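You operate a simulated robot arm through the tools that you are given. There is no shell and no other tool.

The job below is to be done with a simulated robot arm. You get a single attempt, and the scene is never put back.

JOB
Mains on, feed ZERO, and set both lower flows by the cards.
Fine: each lower blue case gets the flow on the card in its pocket.

It is judged by the outcome, as a careful person would: the job done as asked, and still so three seconds after it is handed in. It fails if anything else is knocked over, pushed out of place, dropped, spilled or broken.

ROBOT AND FRAMES
A 7-joint arm with a three-finger gripper, fixed in place. Base frame: the origin is at the foot of the arm, x ahead of it, y to its left, z up. Units: mm, rad, N and s.
Its first joint turns from -2.897 to 2.897 rad. Payload 2.69 kg.
The tool frame sits at the grasp point between the pads (the TCP): z along the fingers, y along the line on which they close. The tips reach 30 mm beyond it. The gripper opens to 128 mm. The gripper's body begins 117 mm behind the TCP.
Orientation is that of the tool frame in the base frame, as a unit quaternion [w, x, y, z]. With the fingers straight down and closing along the base's y, the tool's x points along the base's -x, its y along +y and its z along -z.

CONTROLS
- The arm moves only by the tool jog_arm. Its argument "rows" is a list of rows, each an object (a shift or turn left out is 0, a gripper value left out holds the last) with "angular": the turn, a rotation vector about the tool's x, y, z in rad, a list of three; "linear": the shift along the tool's x, y, z in mm, a list of three; "fingers": the finger opening in mm, from 0 to 128. In form: [{"angular": [rx, ry, rz], "linear": [x, y, z], "fingers": fingers}, ...]. A call has 1 to 20 rows; each row is the pose to reach, as a shift and turn from the pose commanded when the call began, along the tool's axes at that moment. A row lasts 0.2 s, in which the tool goes at most 50 mm and 0.15 rad; a call with a longer step from one row to the next is refused whole, and so is a gripper value outside its range. A pose out of reach is approached as far as the arm can. The call stops where the force on the tool passes 70 N (or 10 N more than at its start, if that is more) or the arm is blocked; 0.2 s more then pass. The fingers move at their own pace and stop on an object; they squeeze with about 41 N. The grip force told is the motor's: it shows also when the fingers shut on nothing. Time passes only in rows, and 0.2 s behind the last, so rows that repeat a pose let the fingers close. It gives the time, the measured TCP pose, the force on the tool (base axes), the opening and the grip force at its end, in the units of the frame above (readings bear some noise), with the torque about the TCP (base axes, N m) and any sound that the robot's microphone picked up.
- Cameras (640 x 400 px; columns grow to the right, rows downward): "scene" is fixed at [45.7, 505.5, 1511.7]; the picture's right is [-0.18, -0.98, 0.00], its down [-0.63, 0.12, -0.77] and it looks along [0.75, -0.14, -0.64] (base axes); focal length 339 px, centre (320, 200). "wrist" rides on the gripper at [58, 54, -131] in the tool frame; the picture's right is [-0.68, 0.74, 0.00], its down [-0.62, -0.57, -0.55] and it looks along [-0.40, -0.37, 0.84] (tool axes); focal length 234 px, centre (320, 200). There is no depth. A picture from a camera that has moved, and an enlarged one, comes with that camera's place and axes in the base frame and with its lens. The place of the scene camera against the robot may be out by one fixed shift of up to 25 mm in any direction.
- camera(camera): a new picture of that camera. No time passes.
- lift_body(by): slides the trunk up (or, below 0, down) by that many mm; the arm rides with it, the base frame stays. It gives what a move gives, with no picture.
- enlarge(camera, box): a new picture of the part [left, top, right, bottom] of that camera's present view, enlarged. No time passes.
- hand_in(): hands the job in; it is judged then, once.

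Places have to be worked out from the pictures, the camera data and where the tool is seen. Open the gripper and draw the arm clear of the work before you hand the job in, unless the task says otherwise.

The tools are called after "Emit:" by a JSON object that holds its "op" and its "data". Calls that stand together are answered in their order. jog_arm: Moves the arm, as the interface text tells. Its arguments: {"type":"object","properties":{"rows":{"type":"array","items":{"type":"object","properties":{"angular":{"type":"array","items":{"type":"number"}},"linear":{"type":"array","items":{"type":"number"}},"fingers":{"type":"number"}}}}},"required":["rows"]} The other tools are called the same way: lift_body (by) slides the trunk up or down; camera (camera) takes a picture; enlarge (camera, box) takes an enlarged picture of a part of a camera's view; hand_in () hands the job in.

At the start:

```text
clock: 0.0
ee_pos: [526.5, 539.5, 1100.4]
ee_rot: [0.0, 0.0, 1.0, 0.0]
wrist_force: [0.6, 0.6, -0.5]
wrist_torque: [0.01, 0.0, 0.0]
width: 128.1
grasp_force: 0.0
trunk travel left (down, up): [-150.0, 200.0]
```

scene: 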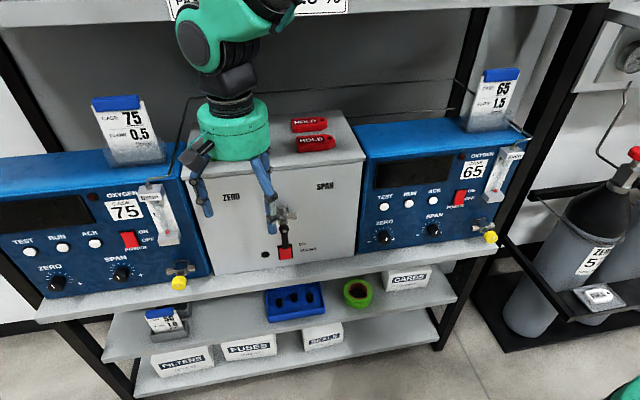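
wrist: 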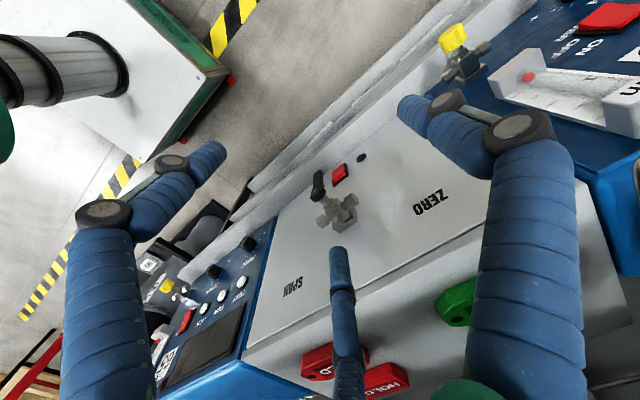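

I start by looking closely at the scene: two blue cases, a grey box between with ZERO/SPAN valve and a mains switch. I'll enlarge several parts to read them.

Emit:
{"op": "enlarge", "data": {"camera": "scene", "box": [0, 80, 220, 300]}}

Emit:
{"op": "enlarge", "data": {"camera": "scene", "box": [350, 60, 540, 260]}}

Emit:
{"op": "enlarge", "data": {"camera": "scene", "box": [190, 100, 370, 280]}}

Emit:
{"op": "enlarge", "data": {"camera": "scene", "box": [100, 0, 420, 100]}}

Emit:
{"op": "enlarge", "data": {"camera": "scene", "box": [480, 0, 640, 400]}}

```text
1.82 times, centred on (110, 190) of scene
camera zoom: at [45.7, 505.5, 1511.7], right [-0.18, -0.98, 0.0], down [-0.63, 0.12, -0.77], along [0.75, -0.14, -0.64], focal length 616 px, centre (702, 218)
```

zoom: 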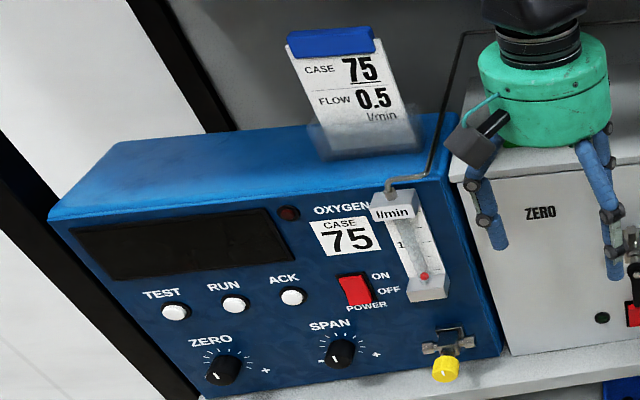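

```text
2.00 times, centred on (445, 160) of scene
camera zoom: at [45.7, 505.5, 1511.7], right [-0.18, -0.98, 0.0], down [-0.63, 0.12, -0.77], along [0.75, -0.14, -0.64], focal length 678 px, centre (70, 280)
```

zoom: 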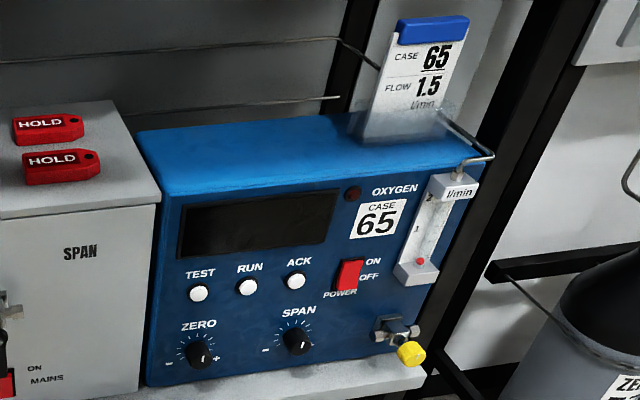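

```text
2.22 times, centred on (280, 190) of scene
camera zoom: at [45.7, 505.5, 1511.7], right [-0.18, -0.98, 0.0], down [-0.63, 0.12, -0.77], along [0.75, -0.14, -0.64], focal length 754 px, centre (409, 222)
```

zoom: 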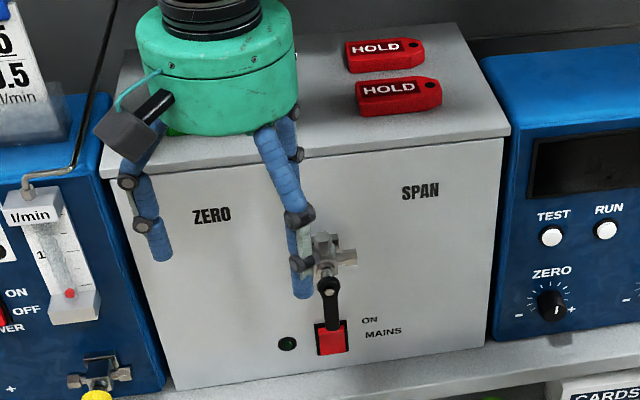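

```text
2.00 times, centred on (260, 50) of scene
camera zoom: at [45.7, 505.5, 1511.7], right [-0.18, -0.98, 0.0], down [-0.63, 0.12, -0.77], along [0.75, -0.14, -0.64], focal length 678 px, centre (440, 500)
```

zoom: 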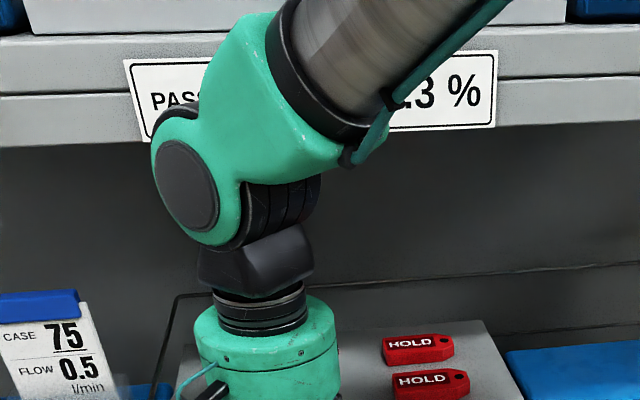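

```text
1.00 times, centred on (560, 200) of scene (not enlarged: the box is as wide or as high as the picture)
camera zoom: at [45.7, 505.5, 1511.7], right [-0.18, -0.98, 0.0], down [-0.63, 0.12, -0.77], along [0.75, -0.14, -0.64], focal length 339 px, centre (80, 200)
```

zoom: 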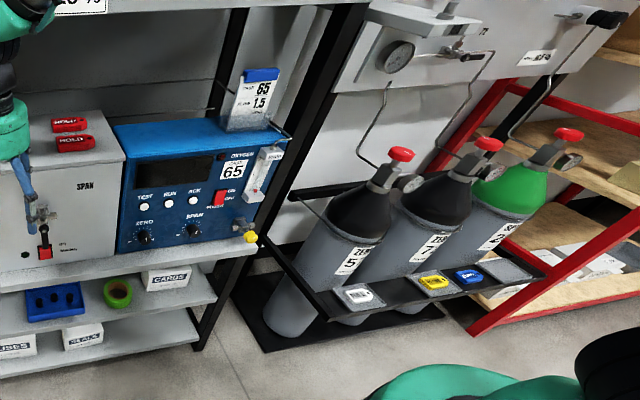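

The lower cases are 75 (card 0.5) and 65 (card 1.5); the grey box has a selector valve with lever down and the red MAINS switch. I look further at the surroundings, including the upper shelf and the right side.

Emit:
{"op": "enlarge", "data": {"camera": "scene", "box": [250, 190, 330, 270]}}

Emit:
{"op": "enlarge", "data": {"camera": "scene", "box": [120, 170, 220, 300]}}

Emit:
{"op": "enlarge", "data": {"camera": "scene", "box": [440, 130, 540, 250]}}

Emit:
{"op": "enlarge", "data": {"camera": "scene", "box": [0, 0, 640, 10]}}

Emit:
{"op": "enlarge", "data": {"camera": "scene", "box": [0, 0, 10, 400]}}

Emit:
{"op": "enlarge", "data": {"camera": "scene", "box": [620, 0, 640, 400]}}

Emit:
{"op": "enlarge", "data": {"camera": "wrist", "box": [260, 120, 480, 260]}}

```text
5.00 times, centred on (290, 230) of scene
camera zoom: at [45.7, 505.5, 1511.7], right [-0.18, -0.98, 0.0], down [-0.63, 0.12, -0.77], along [0.75, -0.14, -0.64], focal length 1695 px, centre (470, 50)
```

zoom: 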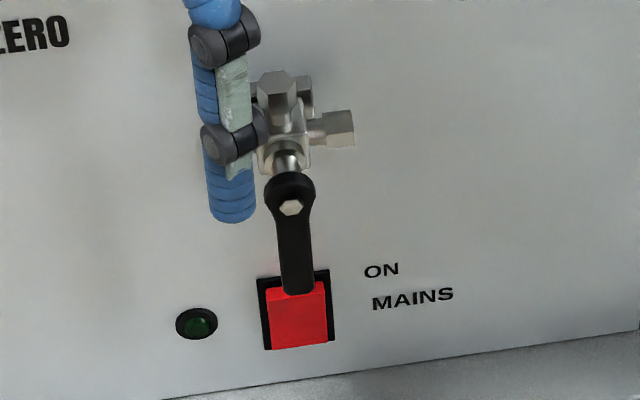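

```text
3.08 times, centred on (170, 235) of scene
camera zoom: at [45.7, 505.5, 1511.7], right [-0.18, -0.98, 0.0], down [-0.63, 0.12, -0.77], along [0.75, -0.14, -0.64], focal length 1043 px, centre (782, 92)
```

zoom: 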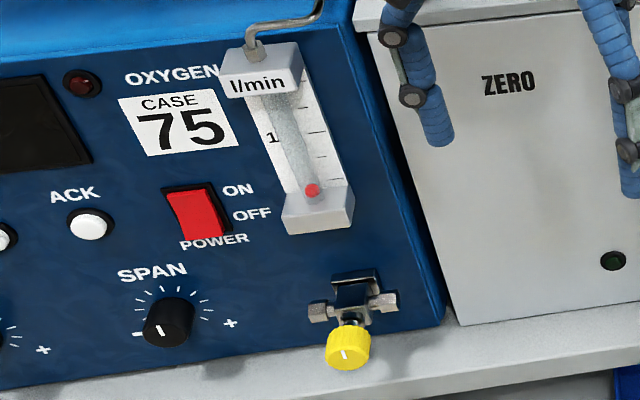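

```text
3.33 times, centred on (490, 190) of scene
camera zoom: at [45.7, 505.5, 1511.7], right [-0.18, -0.98, 0.0], down [-0.63, 0.12, -0.77], along [0.75, -0.14, -0.64], focal length 1130 px, centre (-247, 233)
```

zoom: 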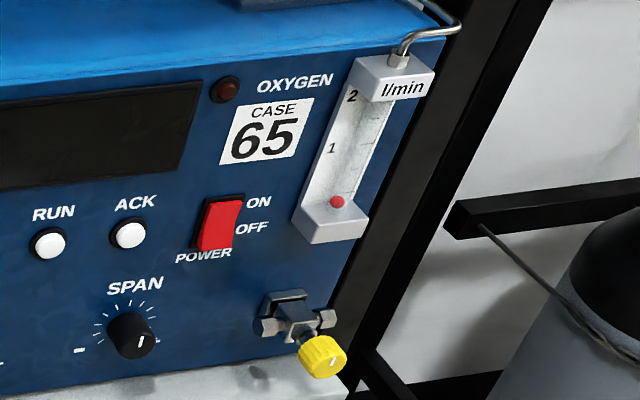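

```text
1.00 times, centred on (320, 5) of scene (not enlarged: the box is as wide or as high as the picture)
camera zoom: at [45.7, 505.5, 1511.7], right [-0.18, -0.98, 0.0], down [-0.63, 0.12, -0.77], along [0.75, -0.14, -0.64], focal length 339 px, centre (320, 395)
```

zoom: 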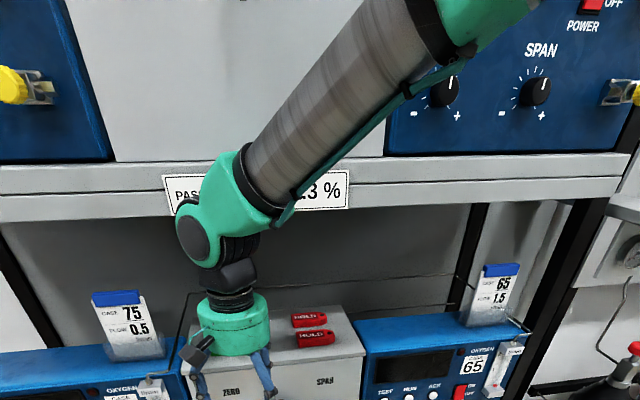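

```text
1.00 times, centred on (5, 200) of scene (not enlarged: the box is as wide or as high as the picture)
camera zoom: at [45.7, 505.5, 1511.7], right [-0.18, -0.98, 0.0], down [-0.63, 0.12, -0.77], along [0.75, -0.14, -0.64], focal length 339 px, centre (635, 200)
```

zoom: 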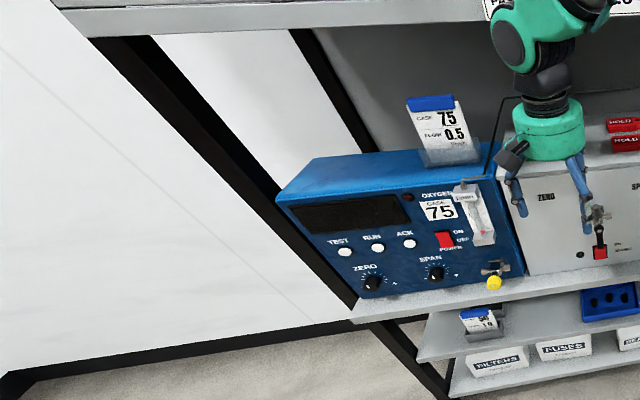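

```text
1.00 times, centred on (630, 200) of scene (not enlarged: the box is as wide or as high as the picture)
camera zoom: at [45.7, 505.5, 1511.7], right [-0.18, -0.98, 0.0], down [-0.63, 0.12, -0.77], along [0.75, -0.14, -0.64], focal length 339 px, centre (10, 200)
```

zoom: 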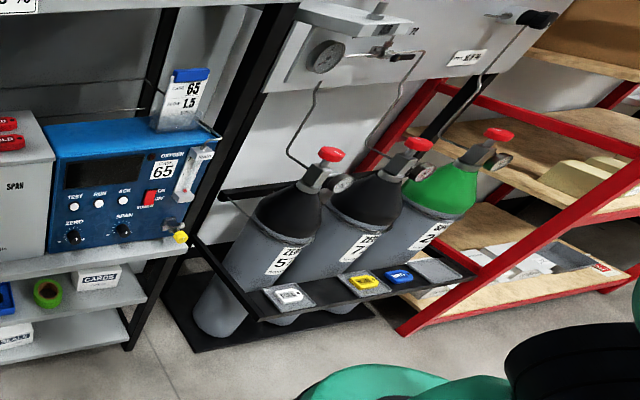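

```text
2.86 times, centred on (370, 190) of wrist
camera zoom: at [468.0, 594.1, 1230.8], right [0.68, 0.74, 0.0], down [0.62, -0.57, 0.55], along [0.4, -0.37, -0.84], focal length 669 px, centre (177, 229)
```

zoom: 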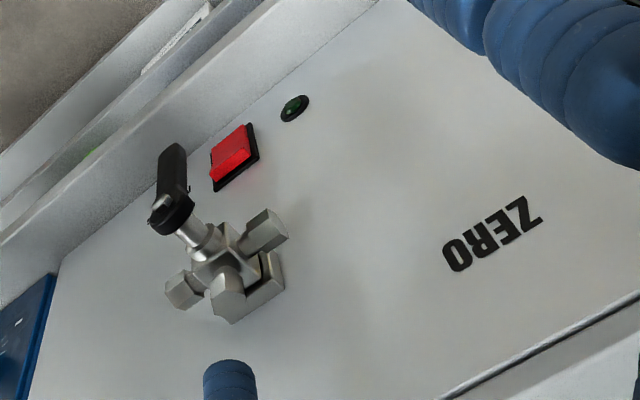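

Triangulating between the two cameras puts the grey panel near x≈645, lever pivot near (575, 487, 978), MAINS switch near (640, 487, 836), and the yellow knobs near z≈815–830. I back the arm away from the box first (tool +x is base −x).

Emit:
{"op": "jog_arm", "data": {"rows": [{"linear": [40, 0, 0]}, {"linear": [80, 0, 0]}, {"linear": [120, 0, 0]}, {"linear": [160, 0, 0]}, {"linear": [200, 0, 0]}]}}

```text
clock: 1.2
ee_pos: [327.8, 540.4, 1100.8]
ee_rot: [0.0, 0.001, 1.0, 0.0]
wrist_force: [-0.3, 0.7, -0.1]
wrist_torque: [-0.03, 0.02, -0.01]
width: 128.1
grasp_force: 0.0
trunk travel left (down, up): [-150.0, 200.0]
```

Emit:
{"op": "camera", "data": {"camera": "scene"}}

Emit:
{"op": "camera", "data": {"camera": "wrist"}}

```text
taken
```

scene: 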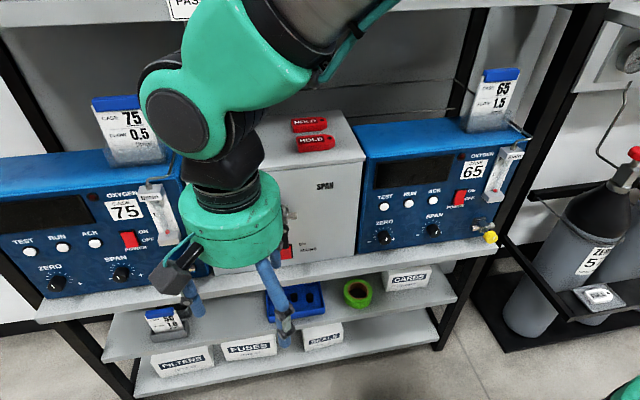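

```text
taken
camera wrist: at [269.2, 594.4, 1231.7], right [0.68, 0.74, 0.0], down [0.62, -0.57, 0.55], along [0.4, -0.37, -0.84], focal length 234 px, centre (320, 200)
```

wrist: 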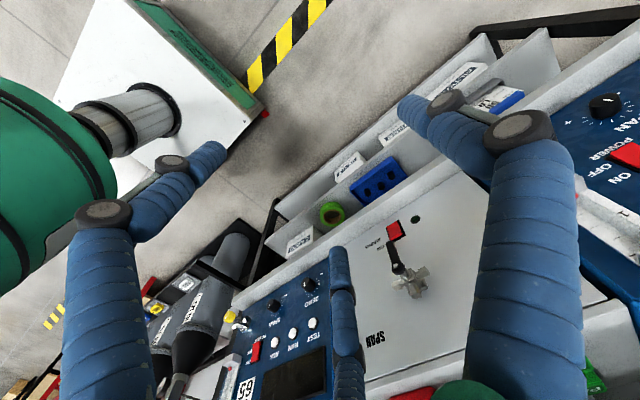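

Arm is clear now. I pitch the tool towards forward (rotation about tool y, negative), half way first, to see how the arm copes.

Emit:
{"op": "jog_arm", "data": {"rows": [{"angular": [0, -0.13, 0]}, {"angular": [0, -0.26, 0]}, {"angular": [0, -0.39, 0]}, {"angular": [0, -0.52, 0]}, {"angular": [0, -0.65, 0]}, {"angular": [0, -0.78, 0]}]}}

Emit:
{"op": "camera", "data": {"camera": "scene"}}

```text
clock: 2.6
ee_pos: [336.7, 539.1, 1110.8]
ee_rot: [0.382, 0.01, 0.924, 0.005]
wrist_force: [-0.5, 0.4, 0.0]
wrist_torque: [-0.03, 0.04, 0.0]
width: 127.9
grasp_force: 0.1
trunk travel left (down, up): [-150.0, 200.0]
```

```text
taken
```

scene: 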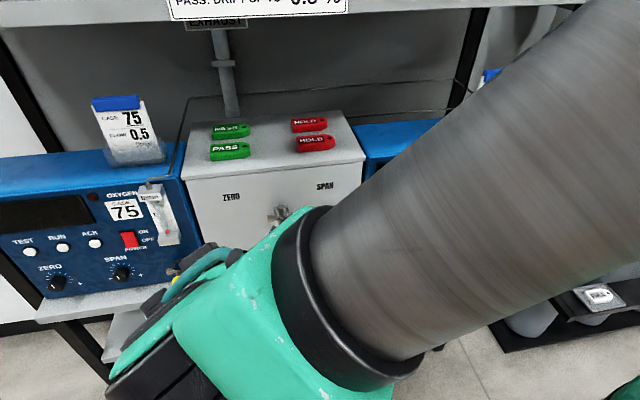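

Orientation tracks well. I continue the pitch to fully forward.

Emit:
{"op": "jog_arm", "data": {"rows": [{"angular": [0, -0.13, 0]}, {"angular": [0, -0.26, 0]}, {"angular": [0, -0.39, 0]}, {"angular": [0, -0.52, 0]}, {"angular": [0, -0.65, 0]}, {"angular": [0, -0.7908, 0]}, {"angular": [0, -0.7908, 0]}]}}

Emit:
{"op": "camera", "data": {"camera": "scene"}}

Emit:
{"op": "camera", "data": {"camera": "wrist"}}

```text
clock: 3.6
ee_pos: [406.0, 504.6, 1142.4]
ee_rot: [0.592, 0.08, 0.802, -0.015]
wrist_force: [0.3, -1.5, -0.9]
wrist_torque: [0.03, -0.06, 0.11]
width: 128.0
grasp_force: 0.0
trunk travel left (down, up): [-150.0, 200.0]
stopped in row 4: the arm was blocked; the commanded pose is now the measured one
```

```text
taken
```

scene: 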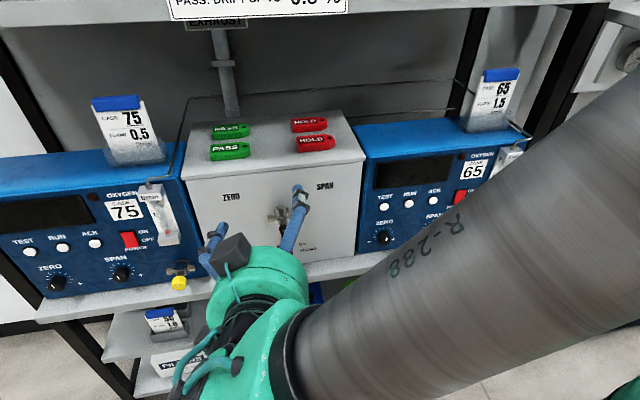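

```text
taken
camera wrist: at [273.7, 580.3, 1128.9], right [0.3, 0.65, 0.7], down [-0.43, -0.56, 0.71], along [0.85, -0.51, 0.11], focal length 234 px, centre (320, 200)
```

wrist: 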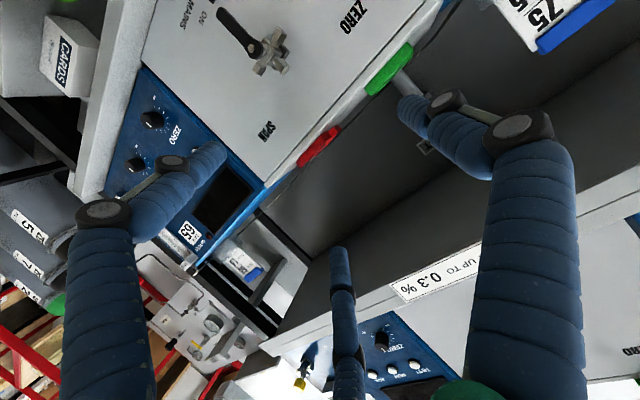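

The wrist hit a joint limit about 17° short of horizontal with the forearm steep. Lowering the trunk should flatten the forearm; the space beneath the arm is clear in front of the shelves, so I lower by 150.

Emit:
{"op": "lift_body", "data": {"by": -150}}

Emit:
{"op": "camera", "data": {"camera": "scene"}}

```text
clock: 5.3
ee_pos: [404.7, 505.6, 985.4]
ee_rot: [0.591, 0.077, 0.802, -0.018]
wrist_force: [-1.0, -0.2, 0.2]
wrist_torque: [0.01, 0.01, -0.04]
width: 128.0
grasp_force: 0.1
trunk travel left (down, up): [0.0, 350.0]
```

```text
taken
```

scene: 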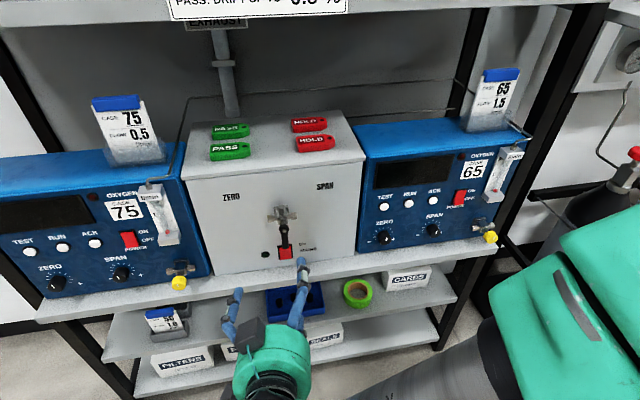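

The arm's wrist needs to bend sideways rather than upwards. I'll go back to tool-down first, then swing the tool round via the right-forward direction.

Emit:
{"op": "jog_arm", "data": {"rows": [{"angular": [0, 0.14, 0]}, {"angular": [0, 0.28, 0]}, {"angular": [0, 0.42, 0]}, {"angular": [0, 0.56, 0]}, {"angular": [0, 0.7, 0]}, {"angular": [0, 0.84, 0]}, {"angular": [0, 0.98, 0]}, {"angular": [0, 1.12, 0]}, {"angular": [0, 1.26, 0]}, {"angular": [0, 1.26, 0]}]}}

Emit:
{"op": "camera", "data": {"camera": "scene"}}

```text
clock: 7.5
ee_pos: [404.3, 506.4, 986.4]
ee_rot: [0.004, 0.072, 0.997, 0.032]
wrist_force: [-0.2, 0.8, -0.1]
wrist_torque: [-0.01, 0.01, 0.01]
width: 127.8
grasp_force: 0.1
trunk travel left (down, up): [0.0, 350.0]
```

```text
taken
```

scene: 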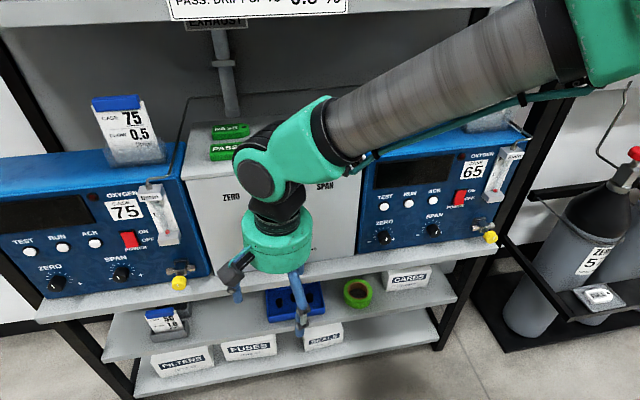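

Forearm now runs almost along +y, so bending to +x should be easy from here with more room. I shift the TCP to about (500, 600, 985), in front of the blank left part of the grey panel, and straighten the small tilt.

Emit:
{"op": "jog_arm", "data": {"rows": [{"linear": [-20, 26, 2], "angular": [0.016, 0, -0.036]}, {"linear": [-40, 53, 4], "angular": [0.032, 0, -0.072]}, {"linear": [-60, 80, 5], "angular": [0.048, 0, -0.11]}, {"linear": [-81.5, 106.6, 7], "angular": [0.064, 0.003, -0.145]}, {"linear": [-81.5, 106.6, 7], "angular": [0.064, 0.003, -0.145]}]}}

Emit:
{"op": "camera", "data": {"camera": "scene"}}

Emit:
{"op": "camera", "data": {"camera": "wrist"}}

```text
clock: 8.7
ee_pos: [500.4, 599.7, 985.8]
ee_rot: [0.003, 0.0, 1.0, -0.002]
wrist_force: [0.4, 0.1, -0.6]
wrist_torque: [0.01, 0.0, 0.01]
width: 127.9
grasp_force: 0.1
trunk travel left (down, up): [0.0, 350.0]
```

```text
taken
```

scene: 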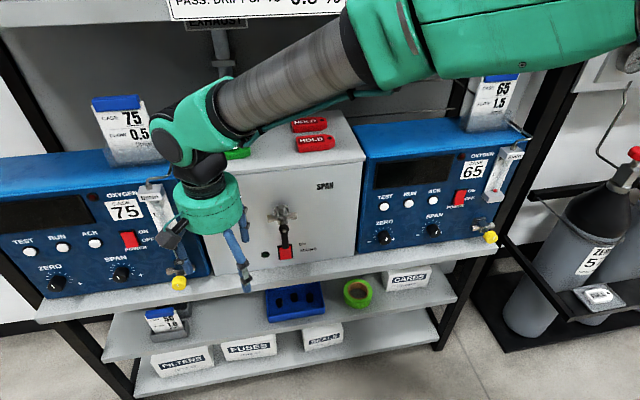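

```text
taken
camera wrist: at [441.5, 653.6, 1115.8], right [0.68, 0.74, 0.0], down [0.61, -0.56, 0.56], along [0.41, -0.37, -0.83], focal length 234 px, centre (320, 200)
```

wrist: 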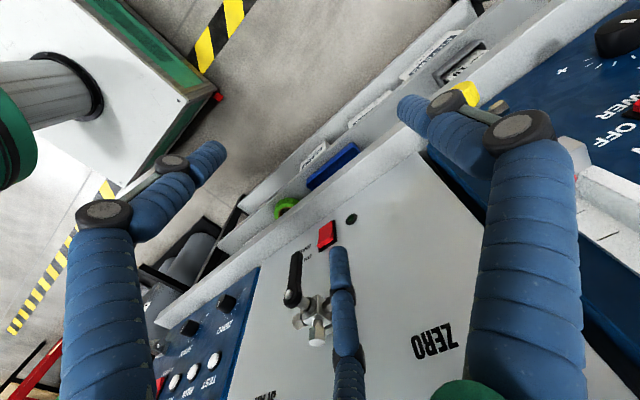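

Pose is as commanded. Now I pitch forward here, TCP held in place.

Emit:
{"op": "jog_arm", "data": {"rows": [{"angular": [0, -0.13, 0]}, {"angular": [0, -0.26, 0]}, {"angular": [0, -0.39, 0]}, {"angular": [0, -0.52, 0]}, {"angular": [0, -0.65, 0]}, {"angular": [0, -0.78, 0]}, {"angular": [0, -0.91, 0]}, {"angular": [0, -1.04, 0]}]}}

Emit:
{"op": "camera", "data": {"camera": "scene"}}

```text
clock: 10.5
ee_pos: [500.5, 599.4, 987.1]
ee_rot: [0.501, 0.0, 0.866, -0.001]
wrist_force: [-1.0, 0.4, 0.3]
wrist_torque: [0.04, 0.03, 0.01]
width: 128.0
grasp_force: 0.0
trunk travel left (down, up): [0.0, 350.0]
```

```text
taken
```

scene: 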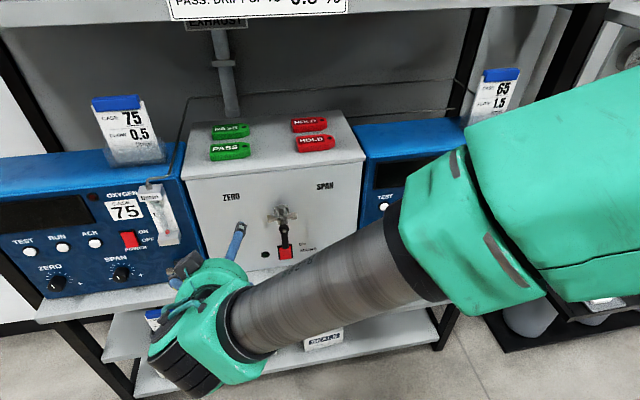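

Tracking cleanly at 30° below horizontal. I finish the remaining 0.53 rad.

Emit:
{"op": "jog_arm", "data": {"rows": [{"angular": [0, -0.13, 0]}, {"angular": [0, -0.26, 0]}, {"angular": [0, -0.39, 0]}, {"angular": [0, -0.524, 0]}, {"angular": [0, -0.524, 0]}]}}

Emit:
{"op": "camera", "data": {"camera": "scene"}}

Emit:
{"op": "camera", "data": {"camera": "wrist"}}

```text
clock: 11.7
ee_pos: [500.3, 601.6, 986.6]
ee_rot: [0.708, -0.001, 0.706, -0.001]
wrist_force: [-0.2, 0.8, -0.6]
wrist_torque: [0.02, -0.03, -0.04]
width: 127.8
grasp_force: 0.0
trunk travel left (down, up): [0.0, 350.0]
```

```text
taken
```

scene: 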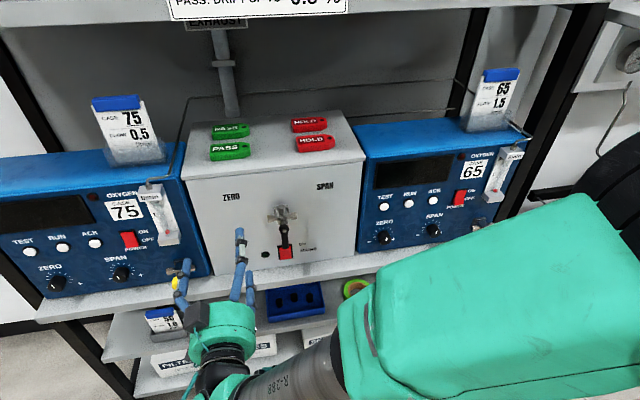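

```text
taken
camera wrist: at [369.5, 653.9, 927.2], right [0.0, 0.74, 0.67], down [-0.55, -0.56, 0.62], along [0.84, -0.37, 0.41], focal length 234 px, centre (320, 200)
```

wrist: 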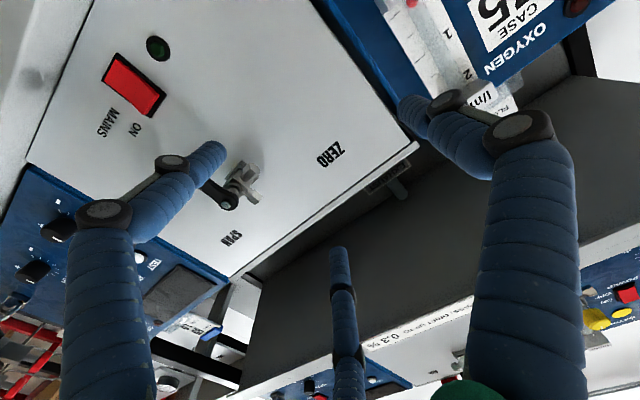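

Tool is now horizontal, pointing at the panel. The wrist picture seems to show more finger-like parts than two, so I close the fingers partly to learn what the gripper really looks like.

Emit:
{"op": "jog_arm", "data": {"rows": [{"fingers": 30}, {"fingers": 30}, {"fingers": 30}, {"fingers": 30}]}}

Emit:
{"op": "camera", "data": {"camera": "wrist"}}

Emit:
{"op": "enlarge", "data": {"camera": "scene", "box": [130, 200, 330, 400]}}

```text
clock: 12.7
ee_pos: [499.8, 600.4, 985.0]
ee_rot: [0.707, 0.0, 0.707, -0.002]
wrist_force: [0.8, -0.6, 0.2]
wrist_torque: [0.01, 0.01, -0.01]
width: 30.0
grasp_force: 0.1
trunk travel left (down, up): [0.0, 350.0]
```

```text
taken
camera wrist: at [369.4, 653.6, 927.4], right [0.0, 0.74, 0.67], down [-0.55, -0.56, 0.62], along [0.84, -0.37, 0.41], focal length 234 px, centre (320, 200)
```

wrist: 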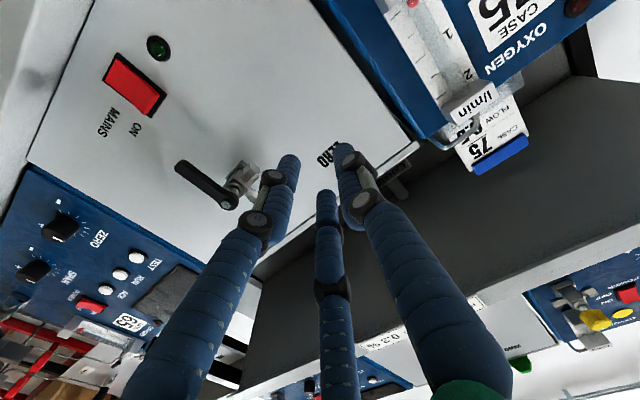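

```text
2.00 times, centred on (230, 300) of scene
camera zoom: at [45.7, 505.5, 1511.7], right [-0.18, -0.98, 0.0], down [-0.63, 0.12, -0.77], along [0.75, -0.14, -0.64], focal length 678 px, centre (500, 0)
```

zoom: 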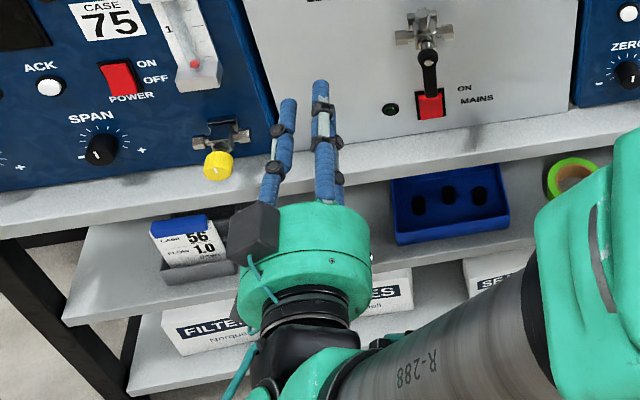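

The gripper is effectively a three-jaw centric hand, fine for round knobs. From the wrist views I now place the MAINS switch near (652, 481, 814) and the lever pivot near (581, 484, 961), lever hanging to z≈909. I close the fingers and move to a stand-off in front of the switch.

Emit:
{"op": "jog_arm", "data": {"rows": [{"linear": [40, -10, 0], "fingers": 0}, {"linear": [80, -20, 0], "fingers": 0}, {"linear": [120, -40, 0], "fingers": 0}, {"linear": [160, -60, 0], "fingers": 0}, {"linear": [161, -90, 0], "fingers": 0}, {"linear": [161, -119, 0], "fingers": 0}, {"linear": [161, -119, 0], "fingers": 0}]}}

Emit:
{"op": "camera", "data": {"camera": "scene"}}

Emit:
{"op": "camera", "data": {"camera": "wrist"}}

```text
clock: 14.3
ee_pos: [502.0, 482.1, 826.2]
ee_rot: [0.707, -0.001, 0.707, -0.001]
wrist_force: [0.3, -0.6, -0.6]
wrist_torque: [0.01, 0.01, -0.01]
width: 1.8
grasp_force: 32.0
trunk travel left (down, up): [0.0, 350.0]
```

```text
taken
```

scene: 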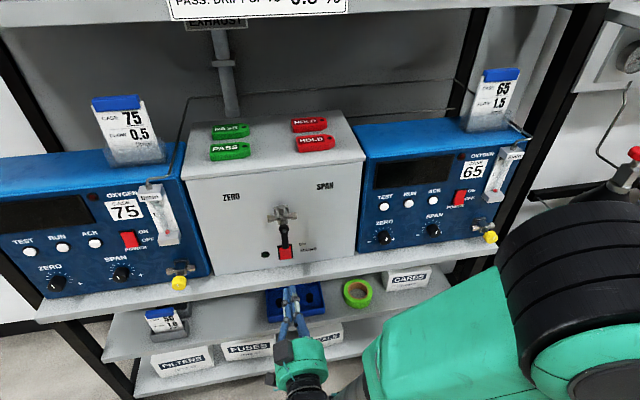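

```text
taken
camera wrist: at [371.2, 535.7, 767.3], right [0.0, 0.74, 0.67], down [-0.55, -0.56, 0.62], along [0.84, -0.37, 0.41], focal length 234 px, centre (320, 200)
```

wrist: 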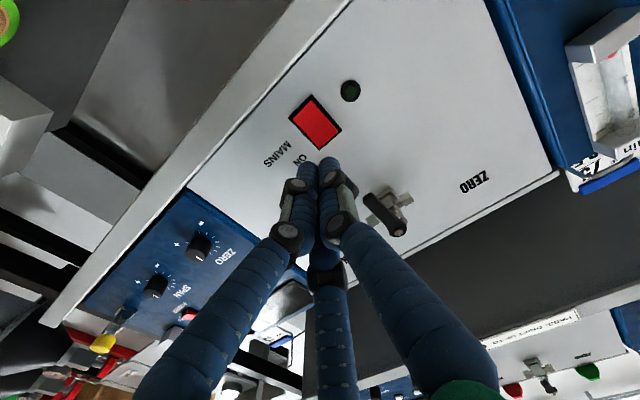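

The switch ray is consistent with (652, 482, 816). I enlarge it to see which half stands proud.

Emit:
{"op": "enlarge", "data": {"camera": "wrist", "box": [260, 60, 420, 180]}}

Emit:
{"op": "enlarge", "data": {"camera": "scene", "box": [240, 190, 340, 290]}}

```text
3.33 times, centred on (340, 120) of wrist
camera zoom: at [371.2, 535.7, 767.3], right [0.0, 0.74, 0.67], down [-0.55, -0.56, 0.62], along [0.84, -0.37, 0.41], focal length 781 px, centre (253, 467)
```

zoom: 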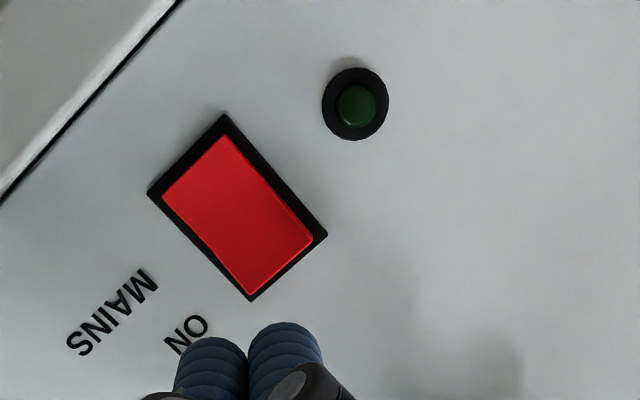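

```text
4.00 times, centred on (290, 240) of scene
camera zoom: at [45.7, 505.5, 1511.7], right [-0.18, -0.98, 0.0], down [-0.63, 0.12, -0.77], along [0.75, -0.14, -0.64], focal length 1356 px, centre (440, 40)
```

zoom: 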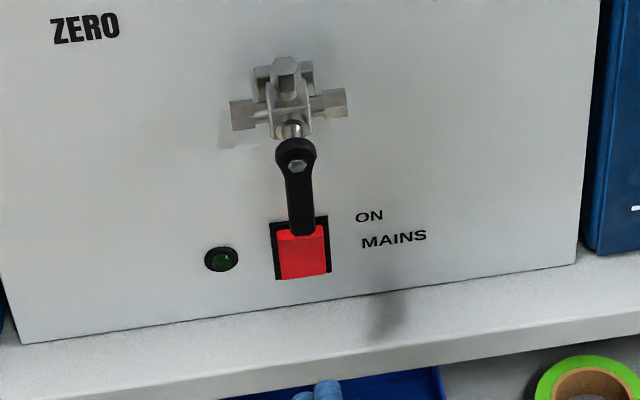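

The rocker is about 40 mm wide and 60 mm tall (z≈786–846), lamp dark, ON marked at the top. I move up to z≈838 and approach the upper half, stopping short at first.

Emit:
{"op": "jog_arm", "data": {"rows": [{"linear": [-12, 0, 30]}, {"linear": [-12, 0, 60]}, {"linear": [-12, 0, 85]}, {"linear": [-12, 0, 95]}, {"linear": [-12, 0, 95]}]}}

Emit:
{"op": "camera", "data": {"camera": "wrist"}}

Emit:
{"op": "enlarge", "data": {"camera": "scene", "box": [240, 190, 340, 290]}}

```text
clock: 15.5
ee_pos: [594.8, 478.6, 838.7]
ee_rot: [0.707, -0.001, 0.707, -0.001]
wrist_force: [-1.1, -0.5, -0.7]
wrist_torque: [-0.04, -0.01, 0.03]
width: 2.1
grasp_force: 30.8
trunk travel left (down, up): [0.0, 350.0]
```

```text
taken
camera wrist: at [465.2, 532.4, 779.7], right [0.0, 0.74, 0.67], down [-0.55, -0.56, 0.62], along [0.84, -0.37, 0.41], focal length 234 px, centre (320, 200)
```

wrist: 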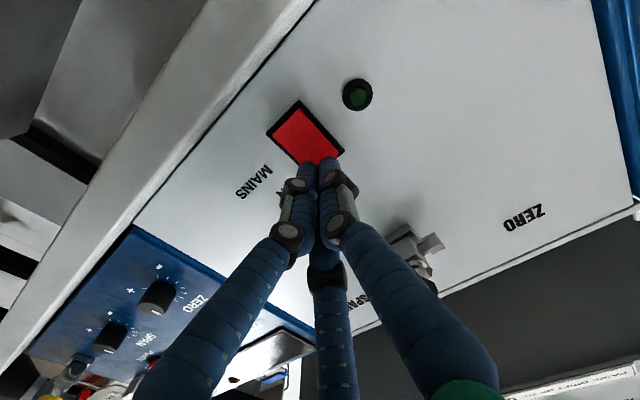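

```text
4.00 times, centred on (290, 240) of scene
camera zoom: at [45.7, 505.5, 1511.7], right [-0.18, -0.98, 0.0], down [-0.63, 0.12, -0.77], along [0.75, -0.14, -0.64], focal length 1356 px, centre (440, 40)
```

zoom: 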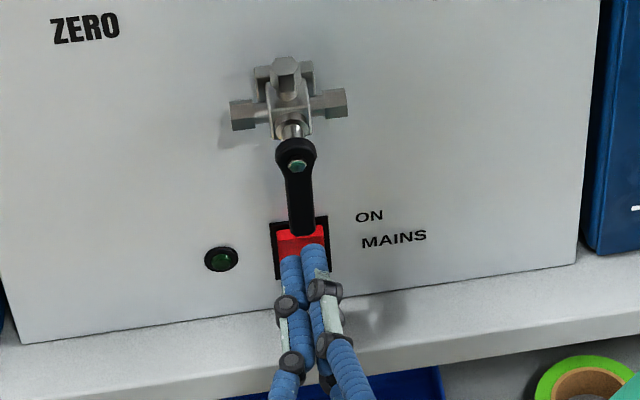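

Tips are in front of the rocker's upper half, clear of the lever. I advance slowly in 3 mm rows.

Emit:
{"op": "jog_arm", "data": {"rows": [{"linear": [0, 0, 3]}, {"linear": [0, 0, 6]}, {"linear": [0, 0, 9]}, {"linear": [0, 0, 12]}, {"linear": [0, 0, 15]}]}}

Emit:
{"op": "camera", "data": {"camera": "wrist"}}

```text
clock: 16.7
ee_pos: [610.5, 479.0, 836.9]
ee_rot: [0.707, -0.002, 0.707, -0.001]
wrist_force: [-0.2, -0.5, -0.7]
wrist_torque: [0.02, 0.03, -0.03]
width: 2.1
grasp_force: 31.2
trunk travel left (down, up): [0.0, 350.0]
```

```text
taken
camera wrist: at [479.8, 533.4, 779.0], right [0.0, 0.74, 0.67], down [-0.55, -0.56, 0.62], along [0.84, -0.37, 0.41], focal length 234 px, centre (320, 200)
```

wrist: 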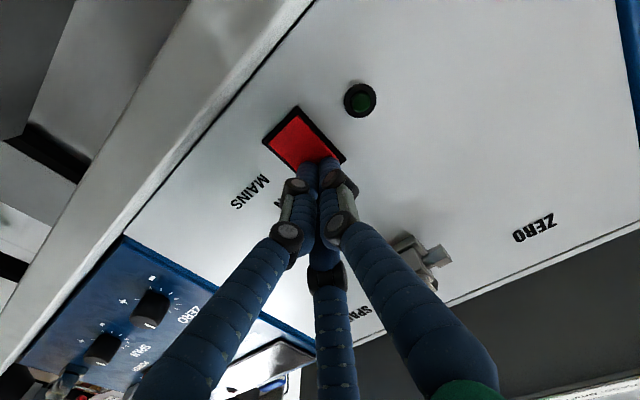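

No contact yet (tips at x≈640). I keep advancing in small rows, watching for force or a click.

Emit:
{"op": "jog_arm", "data": {"rows": [{"linear": [0, 0, 2]}, {"linear": [0, 0, 4]}, {"linear": [0, 0, 6]}, {"linear": [0, 0, 8]}]}}

Emit:
{"op": "enlarge", "data": {"camera": "wrist", "box": [240, 60, 420, 180]}}

```text
clock: 17.9
ee_pos: [614.1, 479.0, 837.0]
ee_rot: [0.708, -0.004, 0.706, -0.001]
wrist_force: [-41.8, -7.7, 18.1]
wrist_torque: [-0.08, 0.14, -0.48]
width: 1.9
grasp_force: 31.3
trunk travel left (down, up): [0.0, 350.0]
stopped in row 4: the force on the tool passed its limit at 72 N (the readings are from after the stop); the commanded pose is now the measured one
```

```text
3.33 times, centred on (330, 120) of wrist
camera zoom: at [483.4, 533.3, 778.2], right [0.0, 0.74, 0.67], down [-0.55, -0.56, 0.62], along [0.84, -0.37, 0.41], focal length 781 px, centre (287, 467)
```

zoom: 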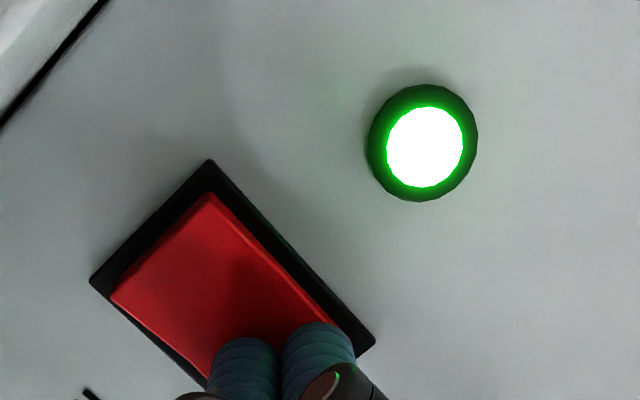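

The green lamp is lit: MAINS is on. I retreat straight back, then go to the right-hand side of the lever at a stand-off.

Emit:
{"op": "jog_arm", "data": {"rows": [{"linear": [0, 0, -10]}, {"linear": [0, 0, -40]}, {"linear": [0, 0, -80]}, {"linear": [0, -35, -80]}, {"linear": [-40, -42, -80]}, {"linear": [-78, -42, -80]}, {"linear": [-78, -42, -80]}]}}

Emit:
{"op": "camera", "data": {"camera": "wrist"}}

Emit:
{"op": "enlarge", "data": {"camera": "scene", "box": [240, 180, 340, 280]}}

```text
clock: 19.5
ee_pos: [540.0, 439.7, 914.1]
ee_rot: [0.707, -0.003, 0.707, -0.001]
wrist_force: [0.2, -0.6, -0.1]
wrist_torque: [0.03, 0.0, -0.01]
width: 2.0
grasp_force: 31.3
trunk travel left (down, up): [0.0, 350.0]
```

```text
taken
camera wrist: at [408.3, 492.8, 855.1], right [0.0, 0.74, 0.67], down [-0.55, -0.56, 0.62], along [0.84, -0.37, 0.41], focal length 234 px, centre (320, 200)
```

wrist: 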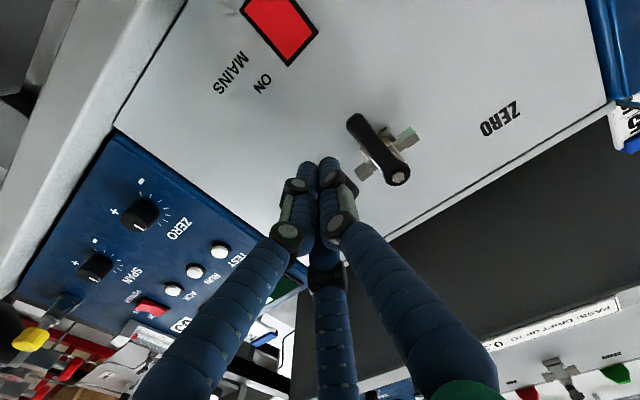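

```text
4.00 times, centred on (290, 230) of scene
camera zoom: at [45.7, 505.5, 1511.7], right [-0.18, -0.98, 0.0], down [-0.63, 0.12, -0.77], along [0.75, -0.14, -0.64], focal length 1356 px, centre (440, 80)
```

zoom: 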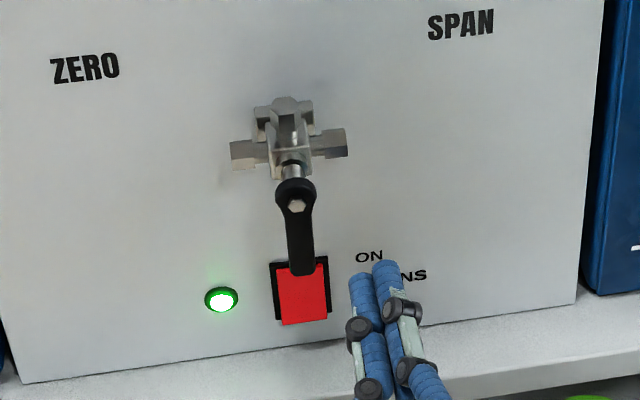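

Lamp confirmed lit; lever pivot is near (582, 480, 965), its end near z≈905. The closed fingers stand right of it; I move in so the tips pass just behind the lever's front, then push left slowly towards ZERO.

Emit:
{"op": "jog_arm", "data": {"rows": [{"linear": [-4, 0, 12]}, {"linear": [-4, 0, 24]}, {"linear": [-4, 5, 24]}, {"linear": [-4, 10, 24]}, {"linear": [-4, 10, 24]}]}}

Emit:
{"op": "enlarge", "data": {"camera": "wrist", "box": [260, 60, 440, 220]}}

Emit:
{"op": "enlarge", "data": {"camera": "scene", "box": [240, 180, 340, 280]}}

```text
clock: 20.7
ee_pos: [561.0, 448.2, 916.8]
ee_rot: [0.707, -0.003, 0.707, -0.002]
wrist_force: [-0.1, 0.8, 0.5]
wrist_torque: [-0.01, -0.02, -0.02]
width: 1.9
grasp_force: 31.2
trunk travel left (down, up): [0.0, 350.0]
```

```text
2.50 times, centred on (350, 140) of wrist
camera zoom: at [431.1, 502.0, 859.0], right [0.0, 0.74, 0.67], down [-0.55, -0.56, 0.62], along [0.84, -0.37, 0.41], focal length 585 px, centre (245, 350)
```

zoom: 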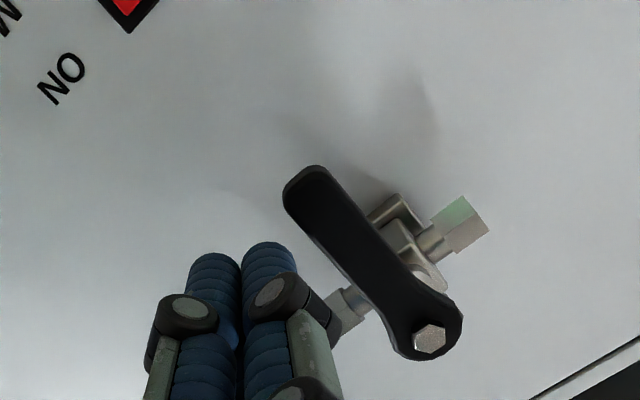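

```text
4.00 times, centred on (290, 230) of scene
camera zoom: at [45.7, 505.5, 1511.7], right [-0.18, -0.98, 0.0], down [-0.63, 0.12, -0.77], along [0.75, -0.14, -0.64], focal length 1356 px, centre (440, 80)
```

zoom: 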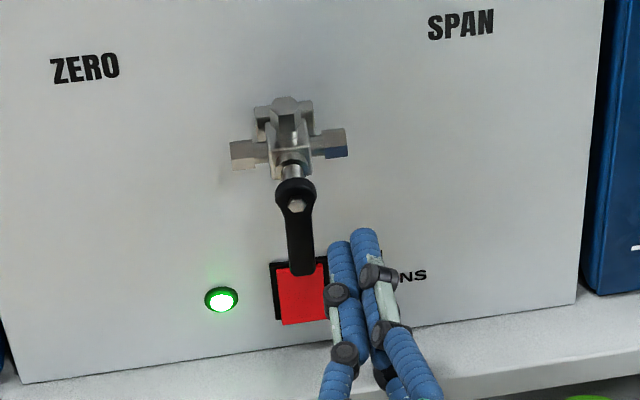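

Fingers are beside the lever, tips a bit deeper than its front face. I now push left along the arc, in small rows.

Emit:
{"op": "jog_arm", "data": {"rows": [{"linear": [-2, 5, 3]}, {"linear": [-2, 10, 3]}, {"linear": [-1, 16, 3]}, {"linear": [0, 22, 3]}, {"linear": [1, 28, 3]}, {"linear": [1, 35, 3]}, {"linear": [0, 42, 3]}, {"linear": [-1, 48, 3]}, {"linear": [-1, 48, 3]}]}}

Emit:
{"op": "enlarge", "data": {"camera": "wrist", "box": [260, 60, 440, 220]}}

Emit:
{"op": "enlarge", "data": {"camera": "scene", "box": [240, 180, 340, 280]}}

```text
clock: 22.7
ee_pos: [564.2, 497.2, 918.3]
ee_rot: [0.707, -0.002, 0.707, -0.002]
wrist_force: [0.3, 1.1, -0.2]
wrist_torque: [0.03, 0.0, 0.0]
width: 2.2
grasp_force: 31.3
trunk travel left (down, up): [0.0, 350.0]
```

```text
2.50 times, centred on (350, 140) of wrist
camera zoom: at [433.1, 550.8, 859.8], right [0.0, 0.74, 0.67], down [-0.55, -0.56, 0.62], along [0.84, -0.37, 0.41], focal length 585 px, centre (245, 350)
```

zoom: 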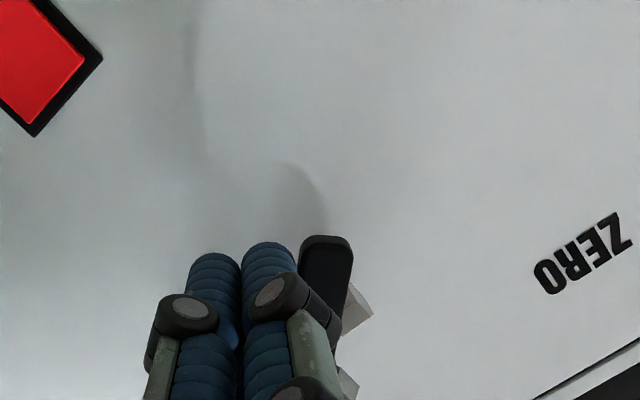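

```text
4.00 times, centred on (290, 230) of scene
camera zoom: at [45.7, 505.5, 1511.7], right [-0.18, -0.98, 0.0], down [-0.63, 0.12, -0.77], along [0.75, -0.14, -0.64], focal length 1356 px, centre (440, 80)
```

zoom: 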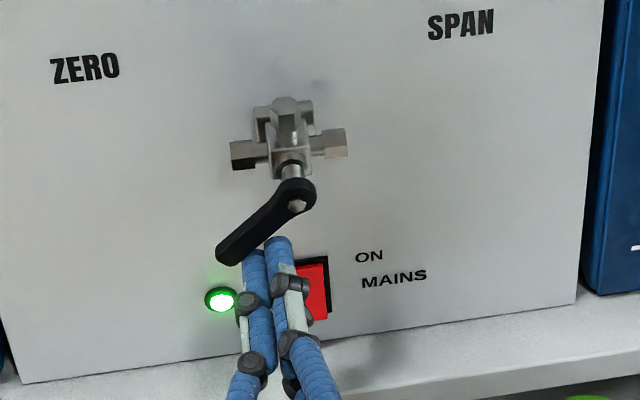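

The lever is about half way round, moving with little resistance. I continue along the arc, left and up.

Emit:
{"op": "jog_arm", "data": {"rows": [{"linear": [-2, 6, 0]}, {"linear": [-5, 11, 0]}, {"linear": [-9, 16, 0]}, {"linear": [-14, 20, 0]}, {"linear": [-18, 23, 0]}, {"linear": [-22, 26, 0]}, {"linear": [-22, 26, 0]}]}}

Emit:
{"op": "enlarge", "data": {"camera": "wrist", "box": [260, 60, 440, 220]}}

Emit:
{"op": "enlarge", "data": {"camera": "scene", "box": [240, 180, 340, 280]}}

```text
clock: 24.3
ee_pos: [562.9, 523.0, 940.2]
ee_rot: [0.707, -0.002, 0.707, -0.002]
wrist_force: [0.0, -0.9, 0.3]
wrist_torque: [-0.01, 0.04, 0.01]
width: 2.1
grasp_force: 31.2
trunk travel left (down, up): [0.0, 350.0]
```

```text
2.50 times, centred on (350, 140) of wrist
camera zoom: at [432.1, 576.3, 882.6], right [0.0, 0.74, 0.67], down [-0.55, -0.56, 0.62], along [0.84, -0.37, 0.41], focal length 585 px, centre (245, 350)
```

zoom: 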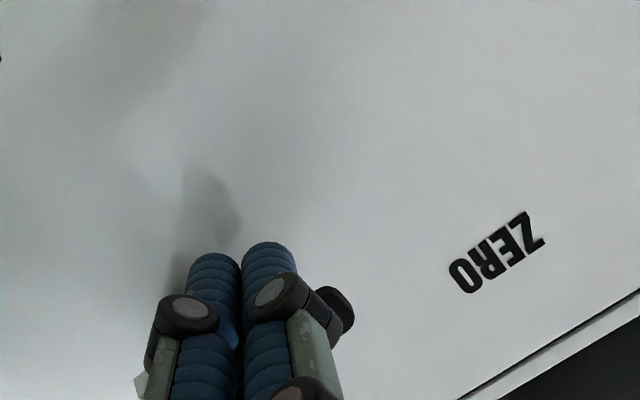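

```text
4.00 times, centred on (290, 230) of scene
camera zoom: at [45.7, 505.5, 1511.7], right [-0.18, -0.98, 0.0], down [-0.63, 0.12, -0.77], along [0.75, -0.14, -0.64], focal length 1356 px, centre (440, 80)
```

zoom: 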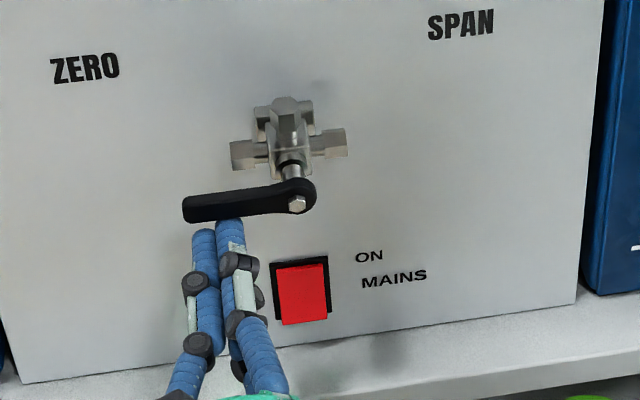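

The lever is close to horizontal, pointing left. I look at the floats and then probe gently whether there's an end stop.

Emit:
{"op": "enlarge", "data": {"camera": "scene", "box": [120, 170, 220, 300]}}

Emit:
{"op": "enlarge", "data": {"camera": "scene", "box": [440, 130, 540, 250]}}

Emit:
{"op": "jog_arm", "data": {"rows": [{"linear": [-2, 0.5, 0]}, {"linear": [-4, 0.5, 0]}, {"linear": [-4, 0.5, 0]}]}}

Emit:
{"op": "enlarge", "data": {"camera": "scene", "box": [240, 180, 340, 280]}}

```text
3.08 times, centred on (170, 235) of scene
camera zoom: at [45.7, 505.5, 1511.7], right [-0.18, -0.98, 0.0], down [-0.63, 0.12, -0.77], along [0.75, -0.14, -0.64], focal length 1043 px, centre (782, 92)
```

zoom: 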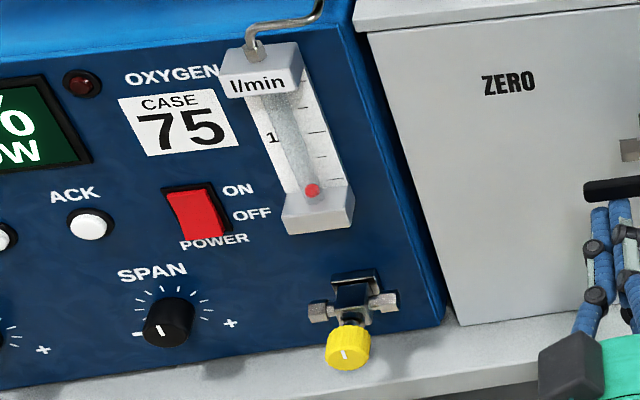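

```text
3.33 times, centred on (490, 190) of scene
camera zoom: at [45.7, 505.5, 1511.7], right [-0.18, -0.98, 0.0], down [-0.63, 0.12, -0.77], along [0.75, -0.14, -0.64], focal length 1130 px, centre (-247, 233)
```

zoom: 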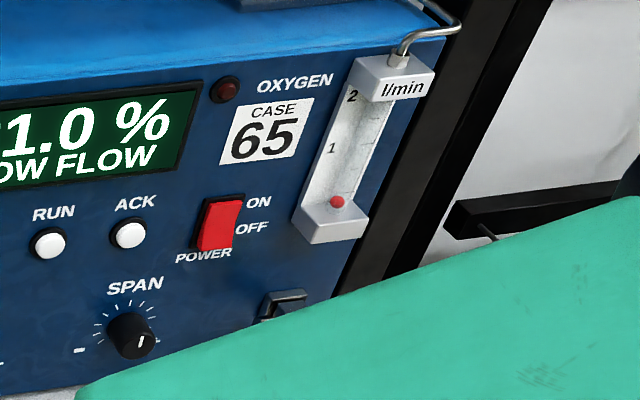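

```text
clock: 25.1
ee_pos: [562.9, 522.3, 941.8]
ee_rot: [0.706, -0.004, 0.708, -0.002]
wrist_force: [-3.0, 0.7, -19.2]
wrist_torque: [0.09, 0.37, 0.04]
width: 2.1
grasp_force: 31.0
trunk travel left (down, up): [0.0, 350.0]
```

```text
4.00 times, centred on (290, 230) of scene
camera zoom: at [45.7, 505.5, 1511.7], right [-0.18, -0.98, 0.0], down [-0.63, 0.12, -0.77], along [0.75, -0.14, -0.64], focal length 1356 px, centre (440, 80)
```

zoom: 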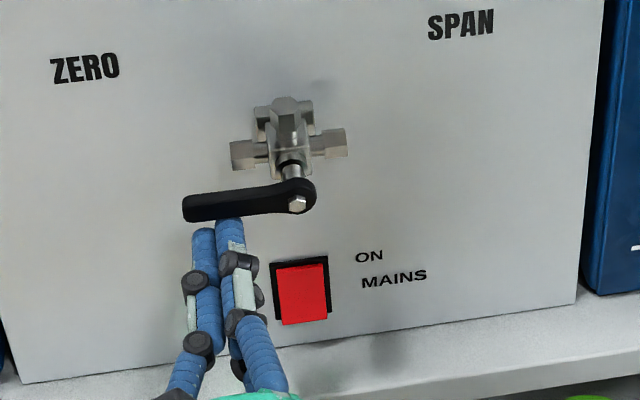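

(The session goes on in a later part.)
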